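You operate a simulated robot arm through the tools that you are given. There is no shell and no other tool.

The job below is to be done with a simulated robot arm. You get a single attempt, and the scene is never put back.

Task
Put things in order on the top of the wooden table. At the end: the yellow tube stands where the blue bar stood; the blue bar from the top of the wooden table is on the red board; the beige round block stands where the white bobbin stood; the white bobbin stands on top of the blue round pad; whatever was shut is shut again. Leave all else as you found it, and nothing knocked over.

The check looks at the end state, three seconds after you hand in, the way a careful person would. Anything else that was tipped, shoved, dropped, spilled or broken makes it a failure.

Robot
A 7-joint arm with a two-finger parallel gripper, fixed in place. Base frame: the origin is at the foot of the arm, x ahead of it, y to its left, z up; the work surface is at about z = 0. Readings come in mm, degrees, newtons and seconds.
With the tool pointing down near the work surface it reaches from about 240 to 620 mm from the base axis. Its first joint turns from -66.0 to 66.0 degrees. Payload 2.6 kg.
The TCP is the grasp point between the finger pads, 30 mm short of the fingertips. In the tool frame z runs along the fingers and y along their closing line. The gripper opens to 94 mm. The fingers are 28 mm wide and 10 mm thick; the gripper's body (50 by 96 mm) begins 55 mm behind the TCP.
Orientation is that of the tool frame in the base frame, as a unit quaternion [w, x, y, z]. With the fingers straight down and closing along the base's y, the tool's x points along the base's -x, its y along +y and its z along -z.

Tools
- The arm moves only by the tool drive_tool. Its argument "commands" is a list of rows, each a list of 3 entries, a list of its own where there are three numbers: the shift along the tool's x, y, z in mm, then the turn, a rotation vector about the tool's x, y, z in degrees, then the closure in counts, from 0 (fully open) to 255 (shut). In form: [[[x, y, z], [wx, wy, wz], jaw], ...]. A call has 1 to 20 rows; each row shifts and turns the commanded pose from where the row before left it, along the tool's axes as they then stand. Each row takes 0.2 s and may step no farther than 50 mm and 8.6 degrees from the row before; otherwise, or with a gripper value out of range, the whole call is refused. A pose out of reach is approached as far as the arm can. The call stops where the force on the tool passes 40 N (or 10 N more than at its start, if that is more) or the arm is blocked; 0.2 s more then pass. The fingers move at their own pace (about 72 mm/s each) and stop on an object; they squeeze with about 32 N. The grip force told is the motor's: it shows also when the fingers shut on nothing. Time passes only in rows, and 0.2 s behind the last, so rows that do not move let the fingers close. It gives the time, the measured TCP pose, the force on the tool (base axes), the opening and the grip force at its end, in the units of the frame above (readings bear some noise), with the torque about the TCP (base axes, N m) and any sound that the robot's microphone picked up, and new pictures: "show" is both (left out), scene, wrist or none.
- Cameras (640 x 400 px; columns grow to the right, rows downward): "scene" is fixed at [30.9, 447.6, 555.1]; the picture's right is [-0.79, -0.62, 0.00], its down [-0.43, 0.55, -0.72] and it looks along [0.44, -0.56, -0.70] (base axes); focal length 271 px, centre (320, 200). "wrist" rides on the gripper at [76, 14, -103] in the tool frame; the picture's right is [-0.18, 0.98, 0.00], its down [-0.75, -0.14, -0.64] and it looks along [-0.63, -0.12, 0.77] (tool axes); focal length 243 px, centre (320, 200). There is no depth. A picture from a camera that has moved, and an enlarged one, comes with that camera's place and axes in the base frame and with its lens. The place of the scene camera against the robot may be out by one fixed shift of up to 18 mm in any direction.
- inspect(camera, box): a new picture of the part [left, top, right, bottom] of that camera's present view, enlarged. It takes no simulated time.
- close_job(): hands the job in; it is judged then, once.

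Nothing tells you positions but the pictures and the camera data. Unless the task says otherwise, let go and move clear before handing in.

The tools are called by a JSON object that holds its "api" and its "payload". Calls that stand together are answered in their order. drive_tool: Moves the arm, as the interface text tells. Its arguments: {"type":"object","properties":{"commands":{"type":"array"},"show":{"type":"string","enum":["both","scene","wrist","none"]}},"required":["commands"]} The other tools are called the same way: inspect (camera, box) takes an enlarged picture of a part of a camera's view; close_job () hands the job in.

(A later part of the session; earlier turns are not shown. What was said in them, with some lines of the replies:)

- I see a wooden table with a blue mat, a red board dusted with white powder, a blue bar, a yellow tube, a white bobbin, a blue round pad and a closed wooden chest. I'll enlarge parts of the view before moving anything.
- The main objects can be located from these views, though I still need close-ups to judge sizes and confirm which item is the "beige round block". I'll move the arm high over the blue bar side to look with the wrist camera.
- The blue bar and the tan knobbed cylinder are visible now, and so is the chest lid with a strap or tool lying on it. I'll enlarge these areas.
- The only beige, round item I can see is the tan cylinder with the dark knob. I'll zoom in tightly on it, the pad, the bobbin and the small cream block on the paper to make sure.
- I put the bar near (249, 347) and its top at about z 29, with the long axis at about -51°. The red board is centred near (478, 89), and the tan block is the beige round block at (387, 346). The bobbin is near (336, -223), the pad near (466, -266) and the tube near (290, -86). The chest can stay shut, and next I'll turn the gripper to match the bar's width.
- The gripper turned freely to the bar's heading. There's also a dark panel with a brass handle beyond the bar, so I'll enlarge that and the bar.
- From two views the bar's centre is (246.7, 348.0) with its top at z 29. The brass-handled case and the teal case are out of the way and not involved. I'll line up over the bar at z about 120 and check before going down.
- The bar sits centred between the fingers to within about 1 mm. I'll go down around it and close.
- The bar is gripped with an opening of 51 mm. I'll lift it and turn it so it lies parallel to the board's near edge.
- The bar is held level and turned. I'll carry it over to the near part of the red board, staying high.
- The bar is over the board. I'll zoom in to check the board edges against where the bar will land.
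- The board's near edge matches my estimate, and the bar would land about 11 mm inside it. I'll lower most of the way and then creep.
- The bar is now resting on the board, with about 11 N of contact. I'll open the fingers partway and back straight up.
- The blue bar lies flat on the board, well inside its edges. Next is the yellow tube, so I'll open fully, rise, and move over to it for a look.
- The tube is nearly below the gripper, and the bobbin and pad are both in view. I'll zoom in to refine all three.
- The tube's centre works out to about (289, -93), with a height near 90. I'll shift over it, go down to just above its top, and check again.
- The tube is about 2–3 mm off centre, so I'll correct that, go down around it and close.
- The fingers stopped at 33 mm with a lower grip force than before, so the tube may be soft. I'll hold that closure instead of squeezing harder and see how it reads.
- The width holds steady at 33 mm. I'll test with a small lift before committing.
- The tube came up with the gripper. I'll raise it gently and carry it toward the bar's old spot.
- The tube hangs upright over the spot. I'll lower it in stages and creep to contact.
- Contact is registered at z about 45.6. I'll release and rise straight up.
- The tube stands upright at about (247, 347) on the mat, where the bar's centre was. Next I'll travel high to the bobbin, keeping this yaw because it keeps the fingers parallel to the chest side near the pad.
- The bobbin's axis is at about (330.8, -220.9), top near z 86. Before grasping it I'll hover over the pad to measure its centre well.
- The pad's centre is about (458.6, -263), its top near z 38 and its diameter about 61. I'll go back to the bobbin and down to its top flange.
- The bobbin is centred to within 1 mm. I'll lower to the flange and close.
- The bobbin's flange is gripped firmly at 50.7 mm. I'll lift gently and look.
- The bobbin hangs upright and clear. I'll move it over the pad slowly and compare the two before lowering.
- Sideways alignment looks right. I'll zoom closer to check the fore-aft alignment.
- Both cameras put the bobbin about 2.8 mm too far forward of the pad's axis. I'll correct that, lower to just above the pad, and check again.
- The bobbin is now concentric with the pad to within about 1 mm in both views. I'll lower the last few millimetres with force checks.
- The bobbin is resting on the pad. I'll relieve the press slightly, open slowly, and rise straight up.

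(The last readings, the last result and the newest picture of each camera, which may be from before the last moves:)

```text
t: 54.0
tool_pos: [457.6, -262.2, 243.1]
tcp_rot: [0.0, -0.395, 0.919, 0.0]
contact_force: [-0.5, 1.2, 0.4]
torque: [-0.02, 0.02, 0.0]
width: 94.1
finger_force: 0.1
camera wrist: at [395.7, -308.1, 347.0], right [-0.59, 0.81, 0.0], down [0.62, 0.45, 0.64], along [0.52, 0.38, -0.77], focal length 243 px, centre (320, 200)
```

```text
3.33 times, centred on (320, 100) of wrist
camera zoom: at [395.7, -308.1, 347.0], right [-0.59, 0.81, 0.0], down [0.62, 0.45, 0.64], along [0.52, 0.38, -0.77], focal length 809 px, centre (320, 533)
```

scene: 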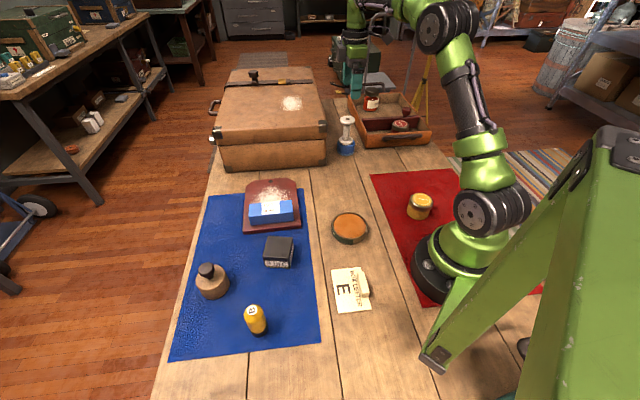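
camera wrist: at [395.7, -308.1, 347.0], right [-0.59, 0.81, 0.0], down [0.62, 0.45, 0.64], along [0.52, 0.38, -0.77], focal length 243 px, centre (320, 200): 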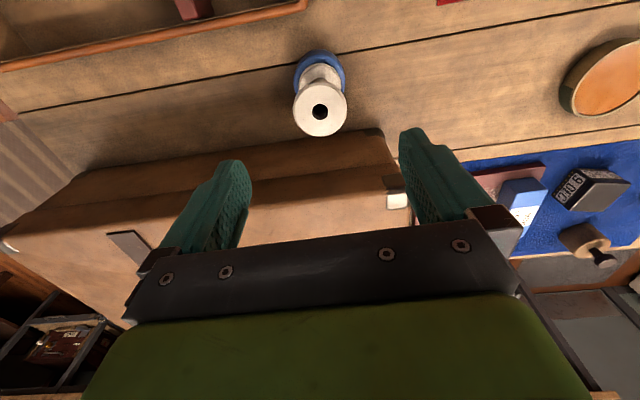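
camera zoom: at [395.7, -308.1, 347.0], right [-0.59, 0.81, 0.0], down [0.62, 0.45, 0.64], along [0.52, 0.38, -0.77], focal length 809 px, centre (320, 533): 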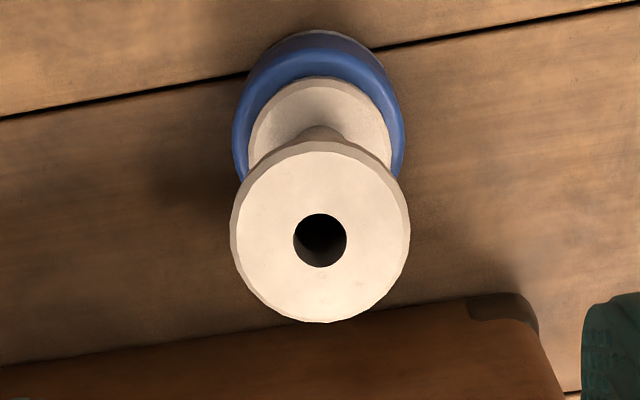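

The bobbin stands upright and centred on the blue pad. Next is the beige block, so I'll travel high back toward it and look from above.

{"api": "drive_tool", "payload": {"commands": [[[-28.1, 33.55, 0], [0, 0, 0], 0], [[-28.1, 33.55, 0], [0, 0, 0], 0], [[-28.1, 33.55, 0], [0, 0, 0], 0], [[-28.1, 33.55, 0], [0, 0, 0], 0], [[-28.1, 33.55, 0], [0, 0, 0], 0], [[-28.1, 33.55, 0], [0, 0, 0], 0], [[-28.1, 33.55, 0], [0, 0, 0], 0], [[-28.1, 33.55, 0], [0, 0, 0], 0], [[-28.1, 33.55, 0], [0, 0, 0], 0], [[-28.1, 33.55, 0], [0, 0, 0], 0], [[-28.1, 33.55, 0], [0, 0, 0], 0], [[-28.1, 33.55, 0], [0, 0, 0], 0], [[-28.1, 33.55, 0], [0, 0, 0], 0], [[-28.1, 33.55, 0], [0, 0, 0], 0], [[0, 0, 0], [0, 0, 0], 0], [[0, 0, 0], [0, 0, 0], 0]]}}

{"api": "inspect", "payload": {"camera": "wrist", "box": [240, 20, 400, 140]}}

```text
t: 57.4
tool_pos: [390.1, 345.7, 244.1]
tcp_rot: [0.0, -0.395, 0.919, 0.0]
contact_force: [0.3, 0.3, 0.0]
torque: [0.02, -0.03, 0.0]
width: 94.1
finger_force: 0.1
camera wrist: at [327.2, 299.0, 347.8], right [-0.59, 0.81, 0.0], down [0.62, 0.45, 0.64], along [0.52, 0.38, -0.77], focal length 243 px, centre (320, 200)
```

scene: 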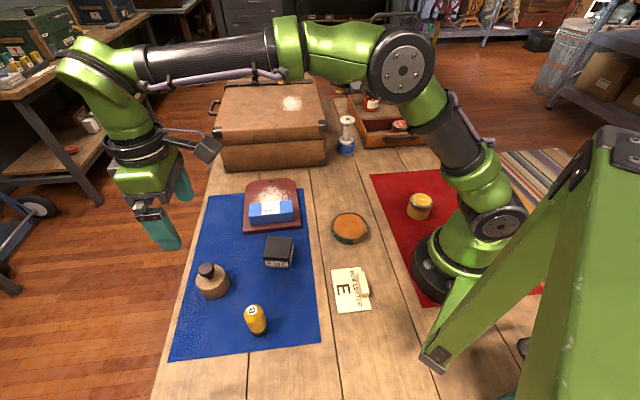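
wrist: 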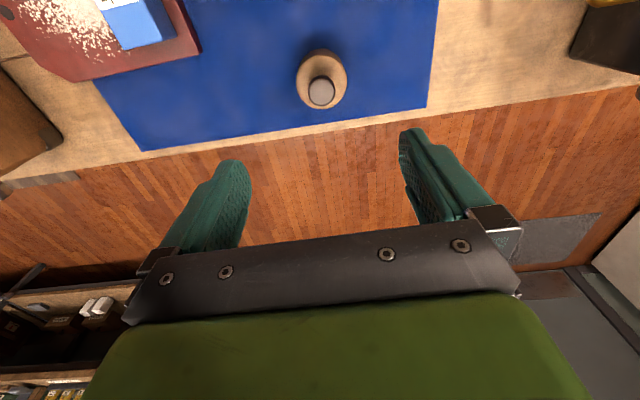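

```text
3.33 times, centred on (320, 80) of wrist
camera zoom: at [327.2, 299.0, 347.8], right [-0.59, 0.81, 0.0], down [0.62, 0.45, 0.64], along [0.52, 0.38, -0.77], focal length 809 px, centre (320, 600)
```

zoom: 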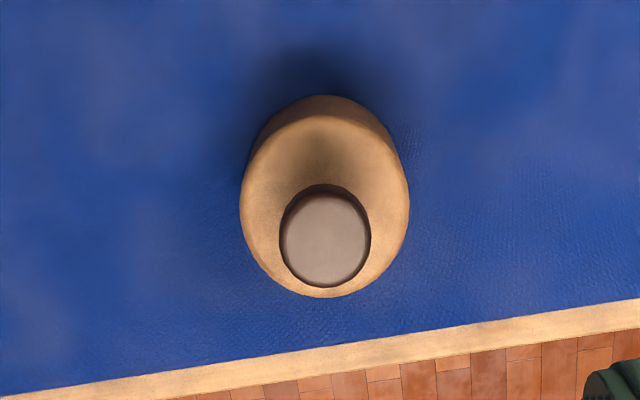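

The beige block's axis is about 2 mm off my current position, its body about 60 mm wide and 42 mm high with the knob top near z 73. I'll centre on it and go down to grip the body.

{"api": "drive_tool", "payload": {"commands": [[[-1.3, 1.5, 0], [0, 0, 0], 0], [[0, 0, 40], [0, 0, 0], 0], [[0, 0, 40], [0, 0, 0], 0], [[0, 0, 34], [0, 0, 0], 0], [[0, 0, 0], [0, 0, 0], 0], [[0, 0, 0], [0, 0, 0], 0]], "show": "wrist"}}

{"api": "inspect", "payload": {"camera": "wrist", "box": [220, 40, 420, 180]}}

```text
t: 58.8
tool_pos: [388.2, 347.5, 128.5]
tcp_rot: [0.001, -0.394, 0.919, 0.0]
contact_force: [-0.6, -0.1, -0.1]
torque: [-0.01, 0.03, -0.02]
width: 94.0
finger_force: 0.1
camera wrist: at [326.8, 301.8, 231.6], right [-0.59, 0.81, 0.0], down [0.62, 0.45, 0.64], along [0.52, 0.38, -0.77], focal length 243 px, centre (320, 200)
```

wrist: 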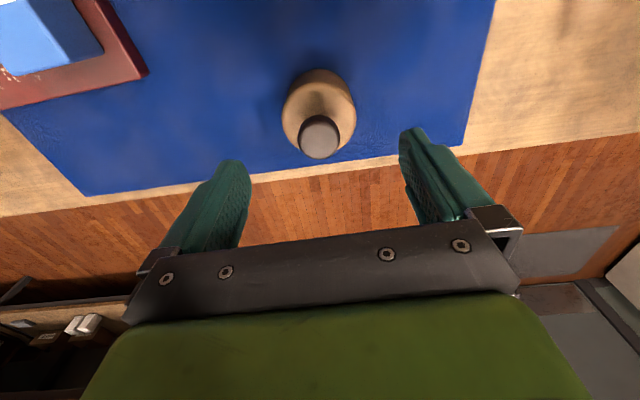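

```text
2.86 times, centred on (320, 110) of wrist
camera zoom: at [326.8, 301.8, 231.6], right [-0.59, 0.81, 0.0], down [0.62, 0.45, 0.64], along [0.52, 0.38, -0.77], focal length 693 px, centre (320, 457)
```

zoom: 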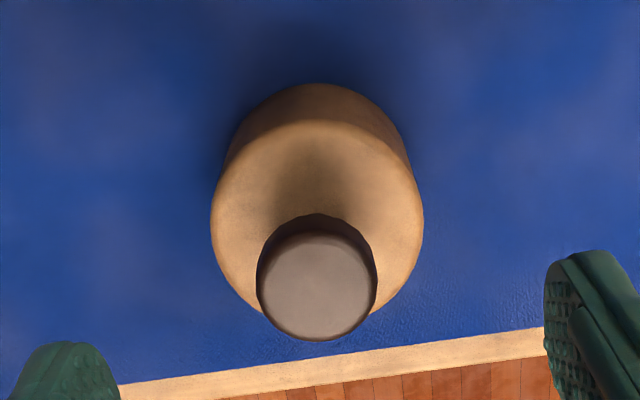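

Centred. Now lowering around the body and closing.

{"api": "drive_tool", "payload": {"commands": [[[0, -0.6, 35], [0, 0, 0], 0], [[0, 0, 30], [0, 0, 0], 0], [[0, 0, 18], [0, 0, 0], 0], [[0, 0, 9], [0, 0, 0], 0], [[0, 0, 0], [0, 0, 0], 0]], "show": "wrist"}}

{"api": "drive_tool", "payload": {"commands": [[[0, 0, 0], [0, 0, 0], 70], [[0, 0, 0], [0, 0, 0], 100], [[0, 0, 0], [0, 0, 0], 130], [[0, 0, 0], [0, 0, 0], 130], [[0, 0, 0], [0, 0, 0], 130]]}}

```text
t: 60.0
tool_pos: [389.3, 345.8, 38.4]
tcp_rot: [0.0, -0.395, 0.919, 0.0]
contact_force: [0.6, 0.3, -0.6]
torque: [0.0, -0.04, 0.02]
width: 94.0
finger_force: 0.1
camera wrist: at [326.8, 299.9, 142.1], right [-0.59, 0.81, 0.0], down [0.62, 0.45, 0.64], along [0.52, 0.38, -0.77], focal length 243 px, centre (320, 200)
```

wrist: 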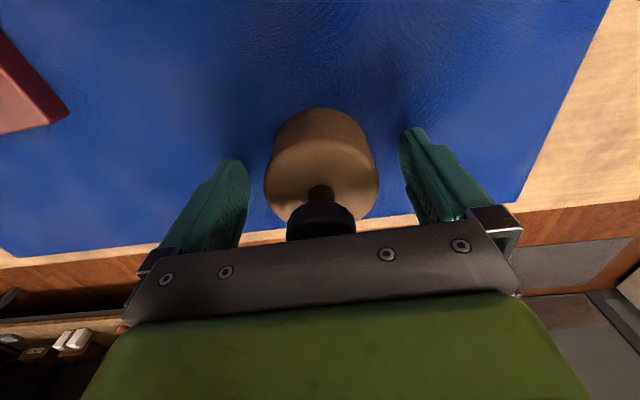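

```text
t: 61.2
tool_pos: [389.4, 345.3, 39.0]
tcp_rot: [0.0, -0.395, 0.919, 0.0]
contact_force: [0.6, 0.4, -0.4]
torque: [-0.02, 0.02, 0.02]
width: 58.4
finger_force: 32.0
camera wrist: at [326.8, 299.9, 142.3], right [-0.59, 0.81, 0.0], down [0.62, 0.45, 0.64], along [0.52, 0.38, -0.77], focal length 243 px, centre (320, 200)
```

scene: 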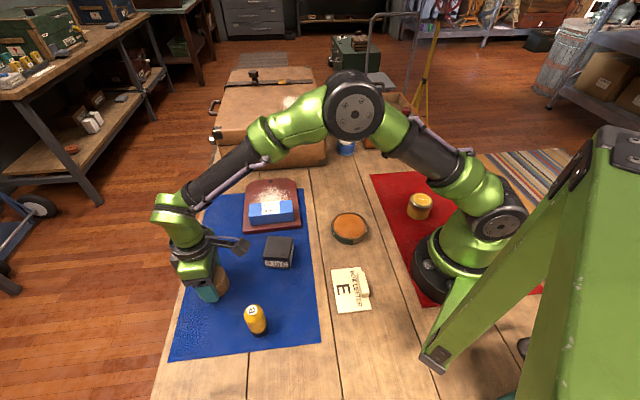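
wrist: 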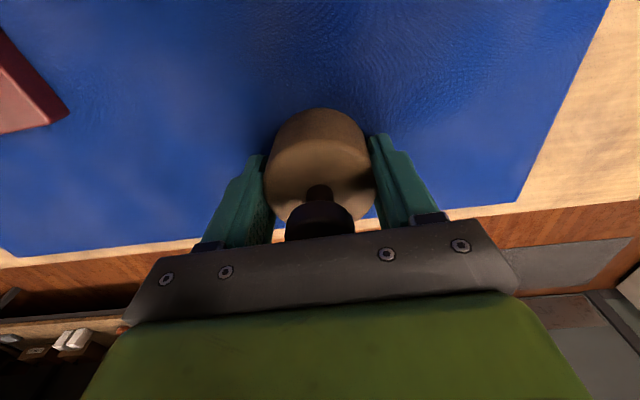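

The body is gripped firmly at 58.4 mm. I'll lift and check before carrying it.

{"api": "drive_tool", "payload": {"commands": [[[0, 0, -8], [0, 0, 0], 135], [[0, 0, -22], [0, 0, 0], 135], [[0, 0, -40], [0, 0, 0], 135], [[0, 0, -45], [0, 0, 0], 135], [[0, 0, 0], [0, 0, 0], 135]]}}

```text
t: 62.4
tool_pos: [391.4, 346.2, 153.8]
tcp_rot: [0.0, -0.395, 0.919, 0.0]
contact_force: [0.0, -1.1, -1.5]
torque: [-0.02, 0.02, 0.01]
width: 58.5
finger_force: 32.1
camera wrist: at [328.9, 300.8, 256.1], right [-0.59, 0.81, 0.0], down [0.62, 0.45, 0.64], along [0.52, 0.38, -0.77], focal length 243 px, centre (320, 200)
```

scene: 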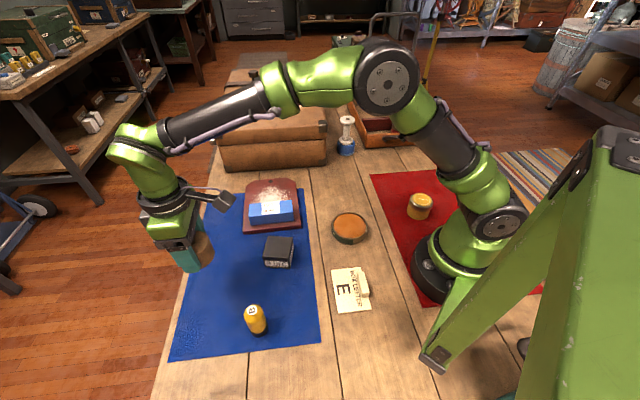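
wrist: 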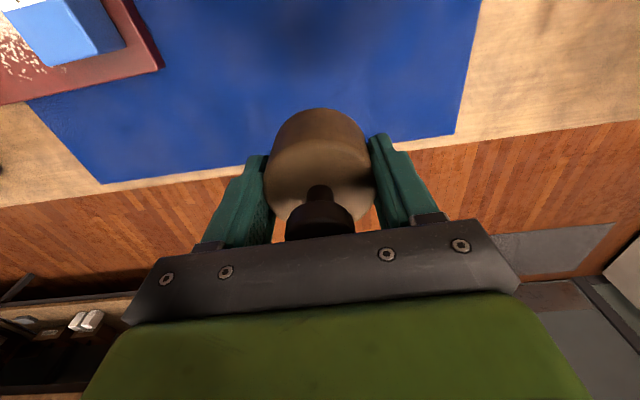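

The block is held upright. I'll carry it over to the bobbin's old spot.

{"api": "drive_tool", "payload": {"commands": [[[28.2, -21.7, 0], [0, 0, 0], 135], [[28.2, -21.7, 0], [0, 0, 0], 135], [[28.2, -21.7, 0], [0, 0, 0], 135], [[28.2, -21.7, 0], [0, 0, 0], 135], [[28.2, -21.7, 0], [0, 0, 0], 135], [[28.2, -21.7, 0], [0, 0, 0], 135], [[28.2, -21.7, 0], [0, 0, 0], 135], [[28.2, -21.7, 0], [0, 0, 0], 135], [[28.2, -21.7, 0], [0, 0, 0], 135], [[28.2, -21.7, 0], [0, 0, 0], 135], [[28.2, -21.7, 0], [0, 0, 0], 135], [[28.2, -21.7, 0], [0, 0, 0], 135], [[28.2, -21.7, 0], [0, 0, 0], 135], [[28.2, -21.7, 0], [0, 0, 0], 135], [[28.2, -21.7, 0], [0, 0, 0], 135], [[28.2, -21.7, 0], [0, 0, 0], 135], [[0, 0, 0], [0, 0, 0], 135], [[0, 0, 0], [0, 0, 0], 135]]}}

{"api": "inspect", "payload": {"camera": "wrist", "box": [200, 0, 460, 180]}}

```text
t: 66.2
tool_pos: [328.5, -220.3, 154.0]
tcp_rot: [0.0, -0.395, 0.919, 0.0]
contact_force: [-0.4, 0.2, -1.6]
torque: [-0.01, -0.01, -0.01]
width: 58.1
finger_force: 31.9
camera wrist: at [266.7, -265.7, 257.2], right [-0.59, 0.81, 0.0], down [0.62, 0.45, 0.64], along [0.52, 0.38, -0.77], focal length 243 px, centre (320, 200)
```

scene: 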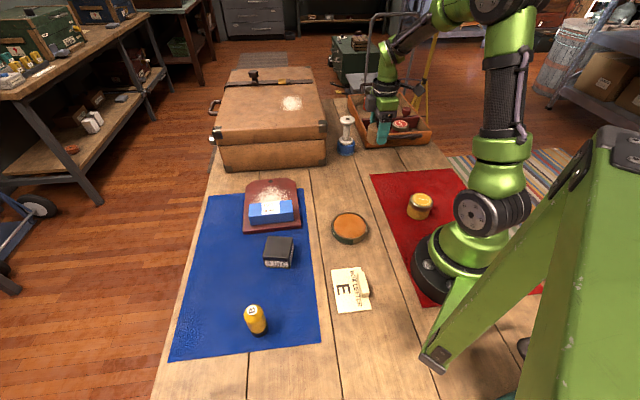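
wrist: 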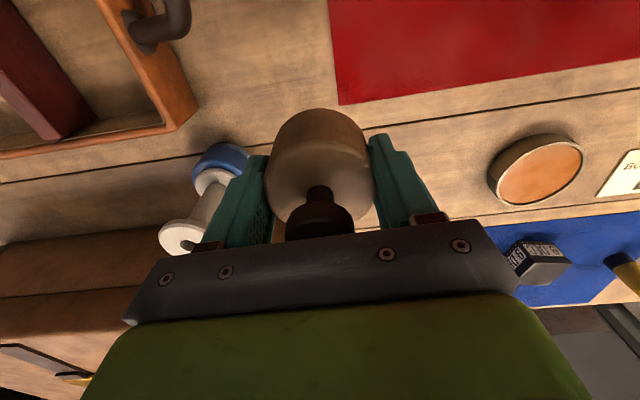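

```text
2.22 times, centred on (330, 90) of wrist
camera zoom: at [266.7, -265.7, 257.2], right [-0.59, 0.81, 0.0], down [0.62, 0.45, 0.64], along [0.52, 0.38, -0.77], focal length 539 px, centre (298, 444)
```

zoom: 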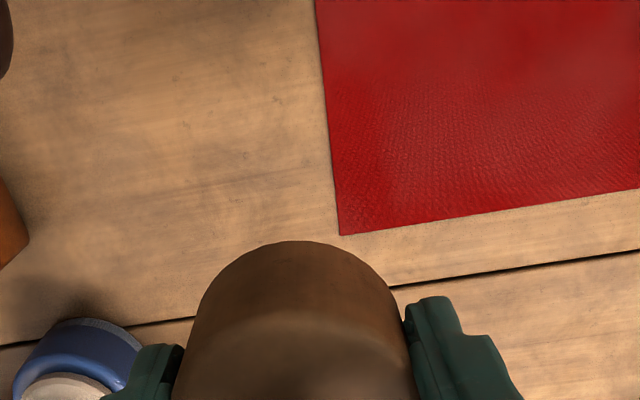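

The block is over the bobbin's old spot, and from the red mat's corner I make it about 3 mm short. I'll correct that and lower most of the way.

{"api": "drive_tool", "payload": {"commands": [[[-2.1, -1.8, 0], [0, 0, 0], 135], [[0, 0, 35], [0, 0, 0], 135], [[0, 0, 35], [0, 0, 0], 135], [[0, 0, 25], [0, 0, 0], 135], [[0, 0, 12], [0, 0, 0], 135], [[0, 0, 0], [0, 0, 0], 135], [[0, 0, 0], [0, 0, 0], 135]]}}

{"api": "inspect", "payload": {"camera": "scene", "box": [330, 110, 430, 200]}}

```text
t: 67.8
tool_pos: [332.7, -220.7, 45.6]
tcp_rot: [-0.001, -0.395, 0.919, 0.0]
contact_force: [0.2, -0.1, -1.6]
torque: [0.0, -0.01, 0.03]
width: 58.2
finger_force: 31.5
camera wrist: at [270.7, -265.9, 148.5], right [-0.59, 0.81, 0.0], down [0.62, 0.45, 0.64], along [0.52, 0.38, -0.77], focal length 243 px, centre (320, 200)
```

scene: 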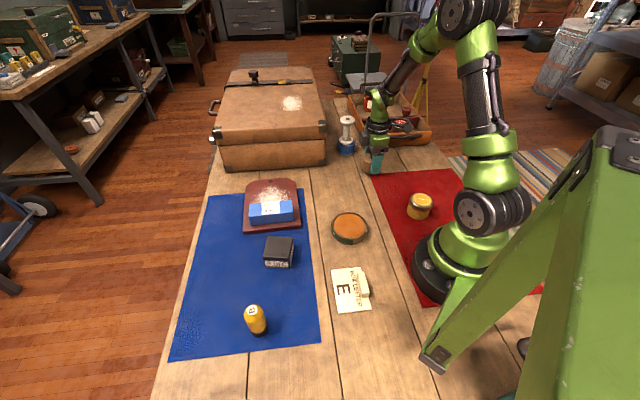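
wrist: 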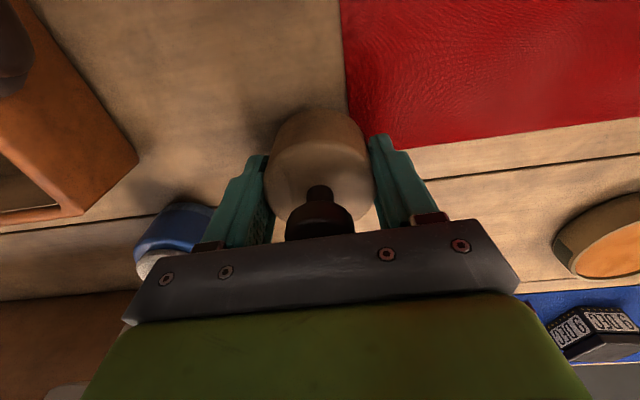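

```text
4.44 times, centred on (380, 155) of scene
camera zoom: at [30.9, 447.6, 555.1], right [-0.79, -0.62, 0.0], down [-0.43, 0.55, -0.72], along [0.44, -0.56, -0.7], focal length 1203 px, centre (53, 400)
```

zoom: 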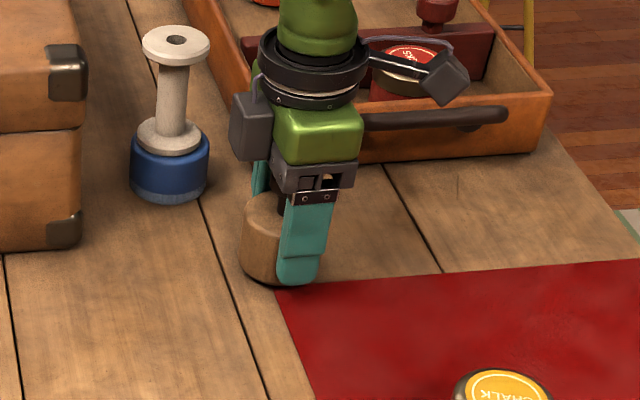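

{"api": "drive_tool", "payload": {"commands": [[[0, 0, 3], [0, 0, 0], 135], [[0, 0, 1.5], [0, 0, 0], 135], [[0, 0, 0], [0, 0, 0], 135]], "show": "none"}}

{"api": "drive_tool", "payload": {"commands": [[[0, 0, 1], [0, 0, 0], 135], [[0, 0, 0], [0, 0, 0], 135]], "show": "none"}}

{"api": "drive_tool", "payload": {"commands": [[[0, 0, 1], [0, 0, 0], 135], [[0, 0, 0], [0, 0, 0], 135]], "show": "none"}}

```text
t: 68.6
tool_pos: [333.1, -219.6, 41.7]
tcp_rot: [-0.001, -0.394, 0.919, 0.0]
contact_force: [0.2, -0.2, -0.5]
torque: [-0.03, -0.01, -0.03]
width: 58.4
finger_force: 31.5
```

```text
t: 69.2
tool_pos: [333.0, -220.7, 41.5]
tcp_rot: [0.001, -0.394, 0.919, 0.0]
contact_force: [-0.5, 0.1, -0.8]
torque: [-0.01, 0.05, 0.06]
width: 58.3
finger_force: 32.1
```

```text
t: 69.8
tool_pos: [332.5, -220.4, 39.6]
tcp_rot: [0.0, -0.395, 0.919, 0.0]
contact_force: [0.3, 0.7, -1.7]
torque: [0.02, 0.0, -0.04]
width: 58.8
finger_force: 31.8
```

{"api": "drive_tool", "payload": {"commands": [[[0, 0, 0.8], [0, 0, 0], 135], [[0, 0, 0], [0, 0, 0], 135]], "show": "none"}}

{"api": "drive_tool", "payload": {"commands": [[[0, 0, 0.8], [0, 0, 0], 135], [[0, 0, 0], [0, 0, 0], 135]], "show": "none"}}

```text
t: 70.4
tool_pos: [331.8, -220.0, 39.4]
tcp_rot: [0.0, -0.395, 0.919, 0.0]
contact_force: [-3.5, 2.4, 11.6]
torque: [-0.02, 0.31, -0.09]
width: 58.4
finger_force: 32.4
```

```text
t: 71.0
tool_pos: [333.7, -219.3, 37.5]
tcp_rot: [0.001, -0.395, 0.919, -0.001]
contact_force: [-7.0, 7.2, 29.2]
torque: [0.27, 0.24, -0.15]
width: 58.5
finger_force: 32.1
```

The block is down, and that last step pressed a bit hard. I'll ease up about 1 mm to take the load off, then release.

{"api": "drive_tool", "payload": {"commands": [[[0, 0, -1.2], [0, 0, 0], 135], [[0, 0, 0], [0, 0, 0], 135]], "show": "none"}}

```text
t: 71.6
tool_pos: [331.4, -219.8, 38.0]
tcp_rot: [0.0, -0.396, 0.918, 0.0]
contact_force: [1.6, 1.4, 4.2]
torque: [0.11, -0.23, 0.02]
width: 58.3
finger_force: 31.6
```

{"api": "drive_tool", "payload": {"commands": [[[0, 0, 0], [0, 0, 0], 85], [[0, 0, 0], [0, 0, 0], 50], [[0, 0, 0], [0, 0, 0], 20], [[0, 0, 0], [0, 0, 0], 10], [[0, 0, 0], [0, 0, 0], 10]], "show": "wrist"}}

{"api": "drive_tool", "payload": {"commands": [[[0, 0, -12], [0, 0, 0], 10], [[0, 0, -30], [0, 0, 0], 10], [[0, 0, -45], [0, 0, 0], 10], [[0, 0, -45], [0, 0, 0], 10], [[0, 0, -45], [0, 0, 0], 0], [[0, 0, 0], [0, 0, 0], 0]]}}

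{"api": "inspect", "payload": {"camera": "scene", "box": [330, 110, 430, 200]}}

{"api": "inspect", "payload": {"camera": "wrist", "box": [220, 20, 420, 160]}}

```text
t: 72.8
tool_pos: [332.5, -220.9, 38.0]
tcp_rot: [-0.001, -0.395, 0.919, 0.0]
contact_force: [0.0, -0.2, -0.2]
torque: [-0.02, -0.01, 0.0]
width: 90.1
finger_force: 0.0
camera wrist: at [270.5, -265.6, 142.1], right [-0.59, 0.81, 0.0], down [0.62, 0.45, 0.64], along [0.52, 0.38, -0.77], focal length 243 px, centre (320, 200)
```

wrist: 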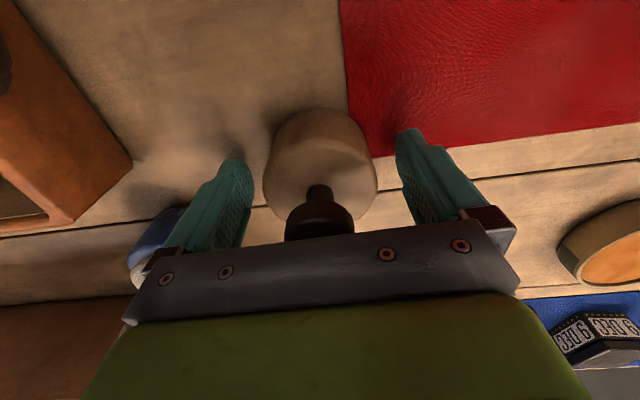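

```text
t: 74.2
tool_pos: [331.7, -219.7, 215.4]
tcp_rot: [0.0, -0.395, 0.919, 0.001]
contact_force: [0.5, -0.8, 0.0]
torque: [-0.01, 0.01, 0.02]
width: 94.1
finger_force: 0.2
camera wrist: at [269.9, -267.2, 319.0], right [-0.59, 0.81, 0.0], down [0.62, 0.45, 0.64], along [0.52, 0.38, -0.77], focal length 243 px, centre (320, 200)
```

scene: 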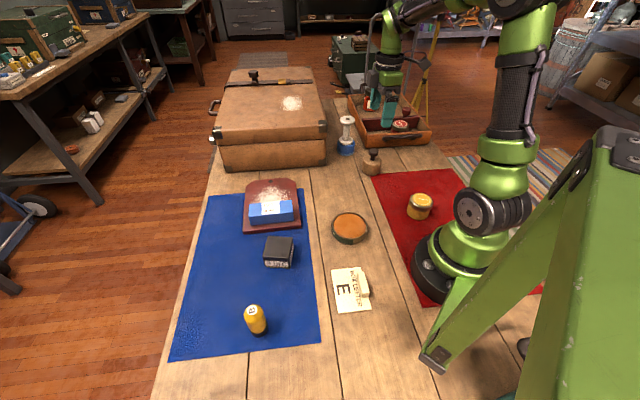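
wrist: 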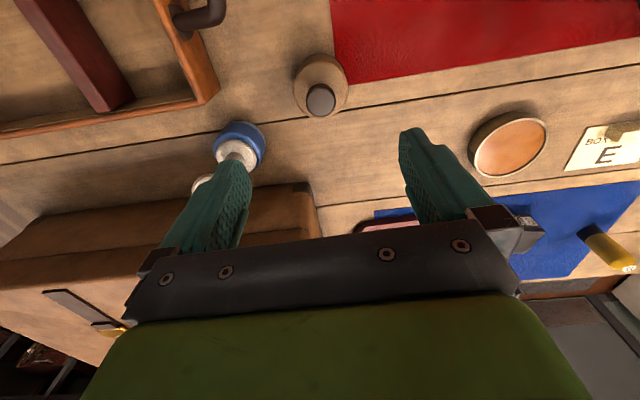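

```text
4.44 times, centred on (380, 155) of scene
camera zoom: at [30.9, 447.6, 555.1], right [-0.79, -0.62, 0.0], down [-0.43, 0.55, -0.72], along [0.44, -0.56, -0.7], focal length 1203 px, centre (53, 400)
```

zoom: 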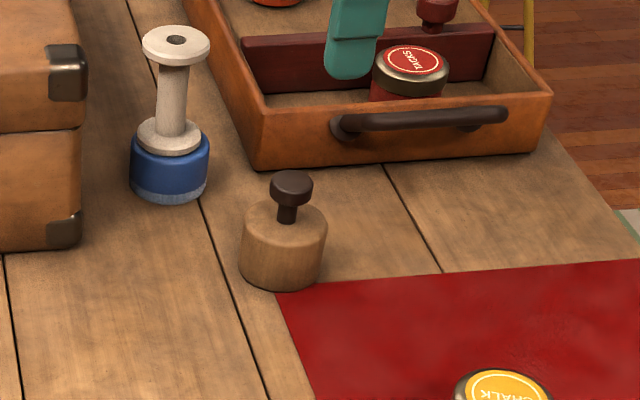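

```text
2.86 times, centred on (320, 90) of wrist
camera zoom: at [269.9, -267.2, 319.0], right [-0.59, 0.81, 0.0], down [0.62, 0.45, 0.64], along [0.52, 0.38, -0.77], focal length 693 px, centre (320, 514)
```

zoom: 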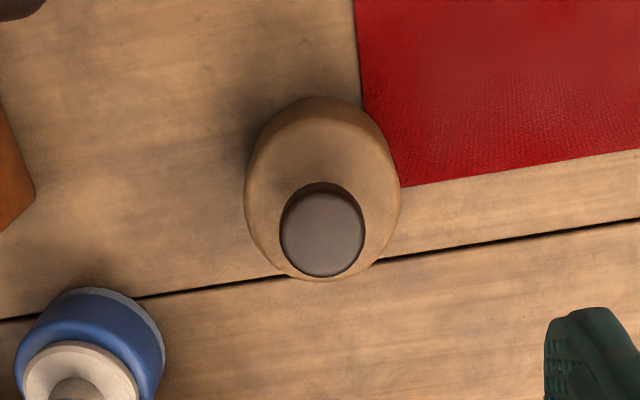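

The beige block now stands where the bobbin was, and the bobbin is on the pad. I'll move the arm up and clear to the starting area, then do a final check of the whole table.

{"api": "drive_tool", "payload": {"commands": [[[0, 0, -40], [0, 0, 0], 0], [[0, 0, -40], [0, 0, 0], 0], [[0, 0, -30], [0, 0, 0], 0], [[-29.6, 26.6, 0], [0, 0, 0], 0], [[-29.6, 26.6, 0], [0, 0, 0], 0], [[-29.6, 26.6, 0], [0, 0, 0], 0], [[-29.6, 26.6, 0], [0, 0, 0], 0], [[-29.6, 26.6, 0], [0, 0, 0], 0], [[-29.6, 26.6, 0], [0, 0, 0], 0], [[-29.6, 26.6, 0], [0, 0, 0], 0], [[-29.6, 26.6, 0], [0, 0, 0], 0], [[-29.6, 26.6, 0], [0, 0, 0], 0], [[0, 0, 0], [0, 0, 0], 0], [[0, 0, 0], [0, 0, 0], 0]]}}

{"api": "inspect", "payload": {"camera": "scene", "box": [200, 60, 340, 180]}}

{"api": "inspect", "payload": {"camera": "scene", "box": [170, 170, 330, 360]}}

{"api": "inspect", "payload": {"camera": "scene", "box": [310, 80, 460, 230]}}

{"api": "inspect", "payload": {"camera": "scene", "box": [300, 200, 460, 330]}}

```text
t: 77.2
tool_pos: [343.3, 139.2, 325.0]
tcp_rot: [-0.001, -0.395, 0.919, 0.0]
contact_force: [-0.2, 0.8, -0.7]
torque: [-0.02, -0.01, 0.0]
width: 93.8
finger_force: 0.1
camera wrist: at [282.1, 92.9, 428.2], right [-0.59, 0.81, 0.0], down [0.62, 0.45, 0.64], along [0.52, 0.38, -0.77], focal length 243 px, centre (320, 200)
```

scene: 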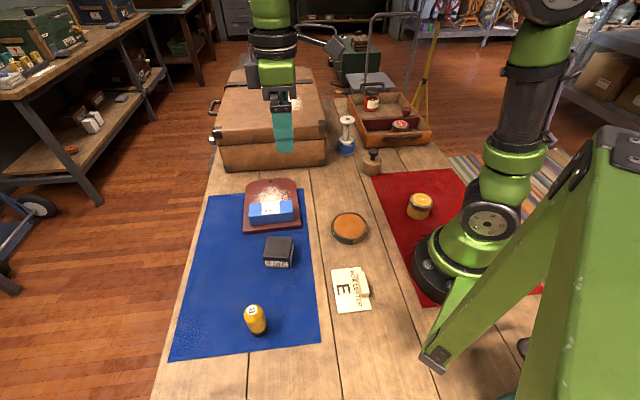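
wrist: 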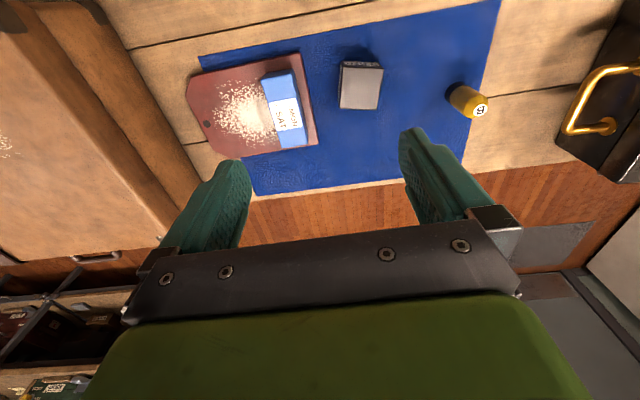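

```text
3.33 times, centred on (270, 120) of scene
camera zoom: at [30.9, 447.6, 555.1], right [-0.79, -0.62, 0.0], down [-0.43, 0.55, -0.72], along [0.44, -0.56, -0.7], focal length 902 px, centre (487, 467)
```

zoom: 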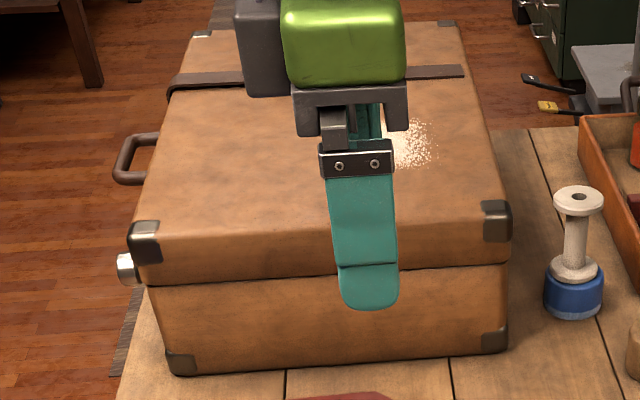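

```text
2.11 times, centred on (250, 265) of scene
camera zoom: at [30.9, 447.6, 555.1], right [-0.79, -0.62, 0.0], down [-0.43, 0.55, -0.72], along [0.44, -0.56, -0.7], focal length 570 px, centre (467, 63)
```

zoom: 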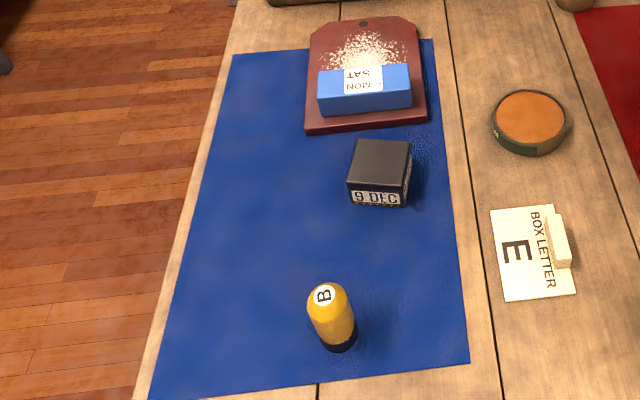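

```text
2.67 times, centred on (385, 155) of scene
camera zoom: at [30.9, 447.6, 555.1], right [-0.79, -0.62, 0.0], down [-0.43, 0.55, -0.72], along [0.44, -0.56, -0.7], focal length 722 px, centre (147, 320)
```

zoom: 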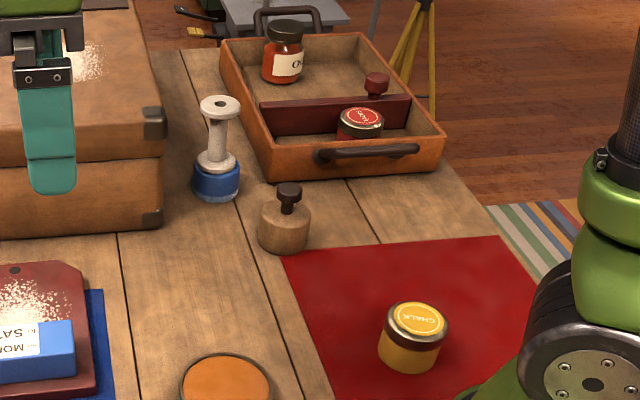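

```text
3.08 times, centred on (380, 265) of scene
camera zoom: at [30.9, 447.6, 555.1], right [-0.79, -0.62, 0.0], down [-0.43, 0.55, -0.72], along [0.44, -0.56, -0.7], focal length 833 px, centre (135, 0)
```

zoom: 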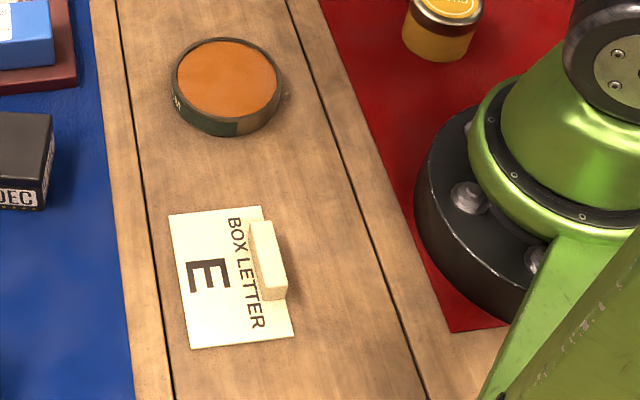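

Final check: the blue bar lies on the red board, and the yellow tube stands where the bar was. The bobbin stands on the blue pad, and the beige block stands on the bobbin's old spot. The chest is still shut and everything else looks untouched, so I'm handing in.

{"api": "close_job", "payload": {}}

```text
The job is handed in.
```

The four moves are done and the job is handed in. In the last pictures before that, everything was standing and in place:

- **Blue bar:** it lies flat on the red board, about 10 mm inside the near edge. It covers a little of the white powder there.
- **Yellow tube:** it stands upright on the blue mat, within about 2 mm of where the bar's centre was.
- **White bobbin:** it stands upright and centred on the blue round pad.
- **Beige round block:** it stands where the bobbin was, within about 3 mm, and its base overlaps the corner of the red mat. I took the tan block with the dark knob to be this one, as it was the only beige, round item in view.

The chest was shut at the start and I never opened it. Nothing was knocked over, and the other items look unmoved. When I set the beige block down, it pressed on the table at about 29 N for a moment before I eased off. The arm is empty and clear of everything.
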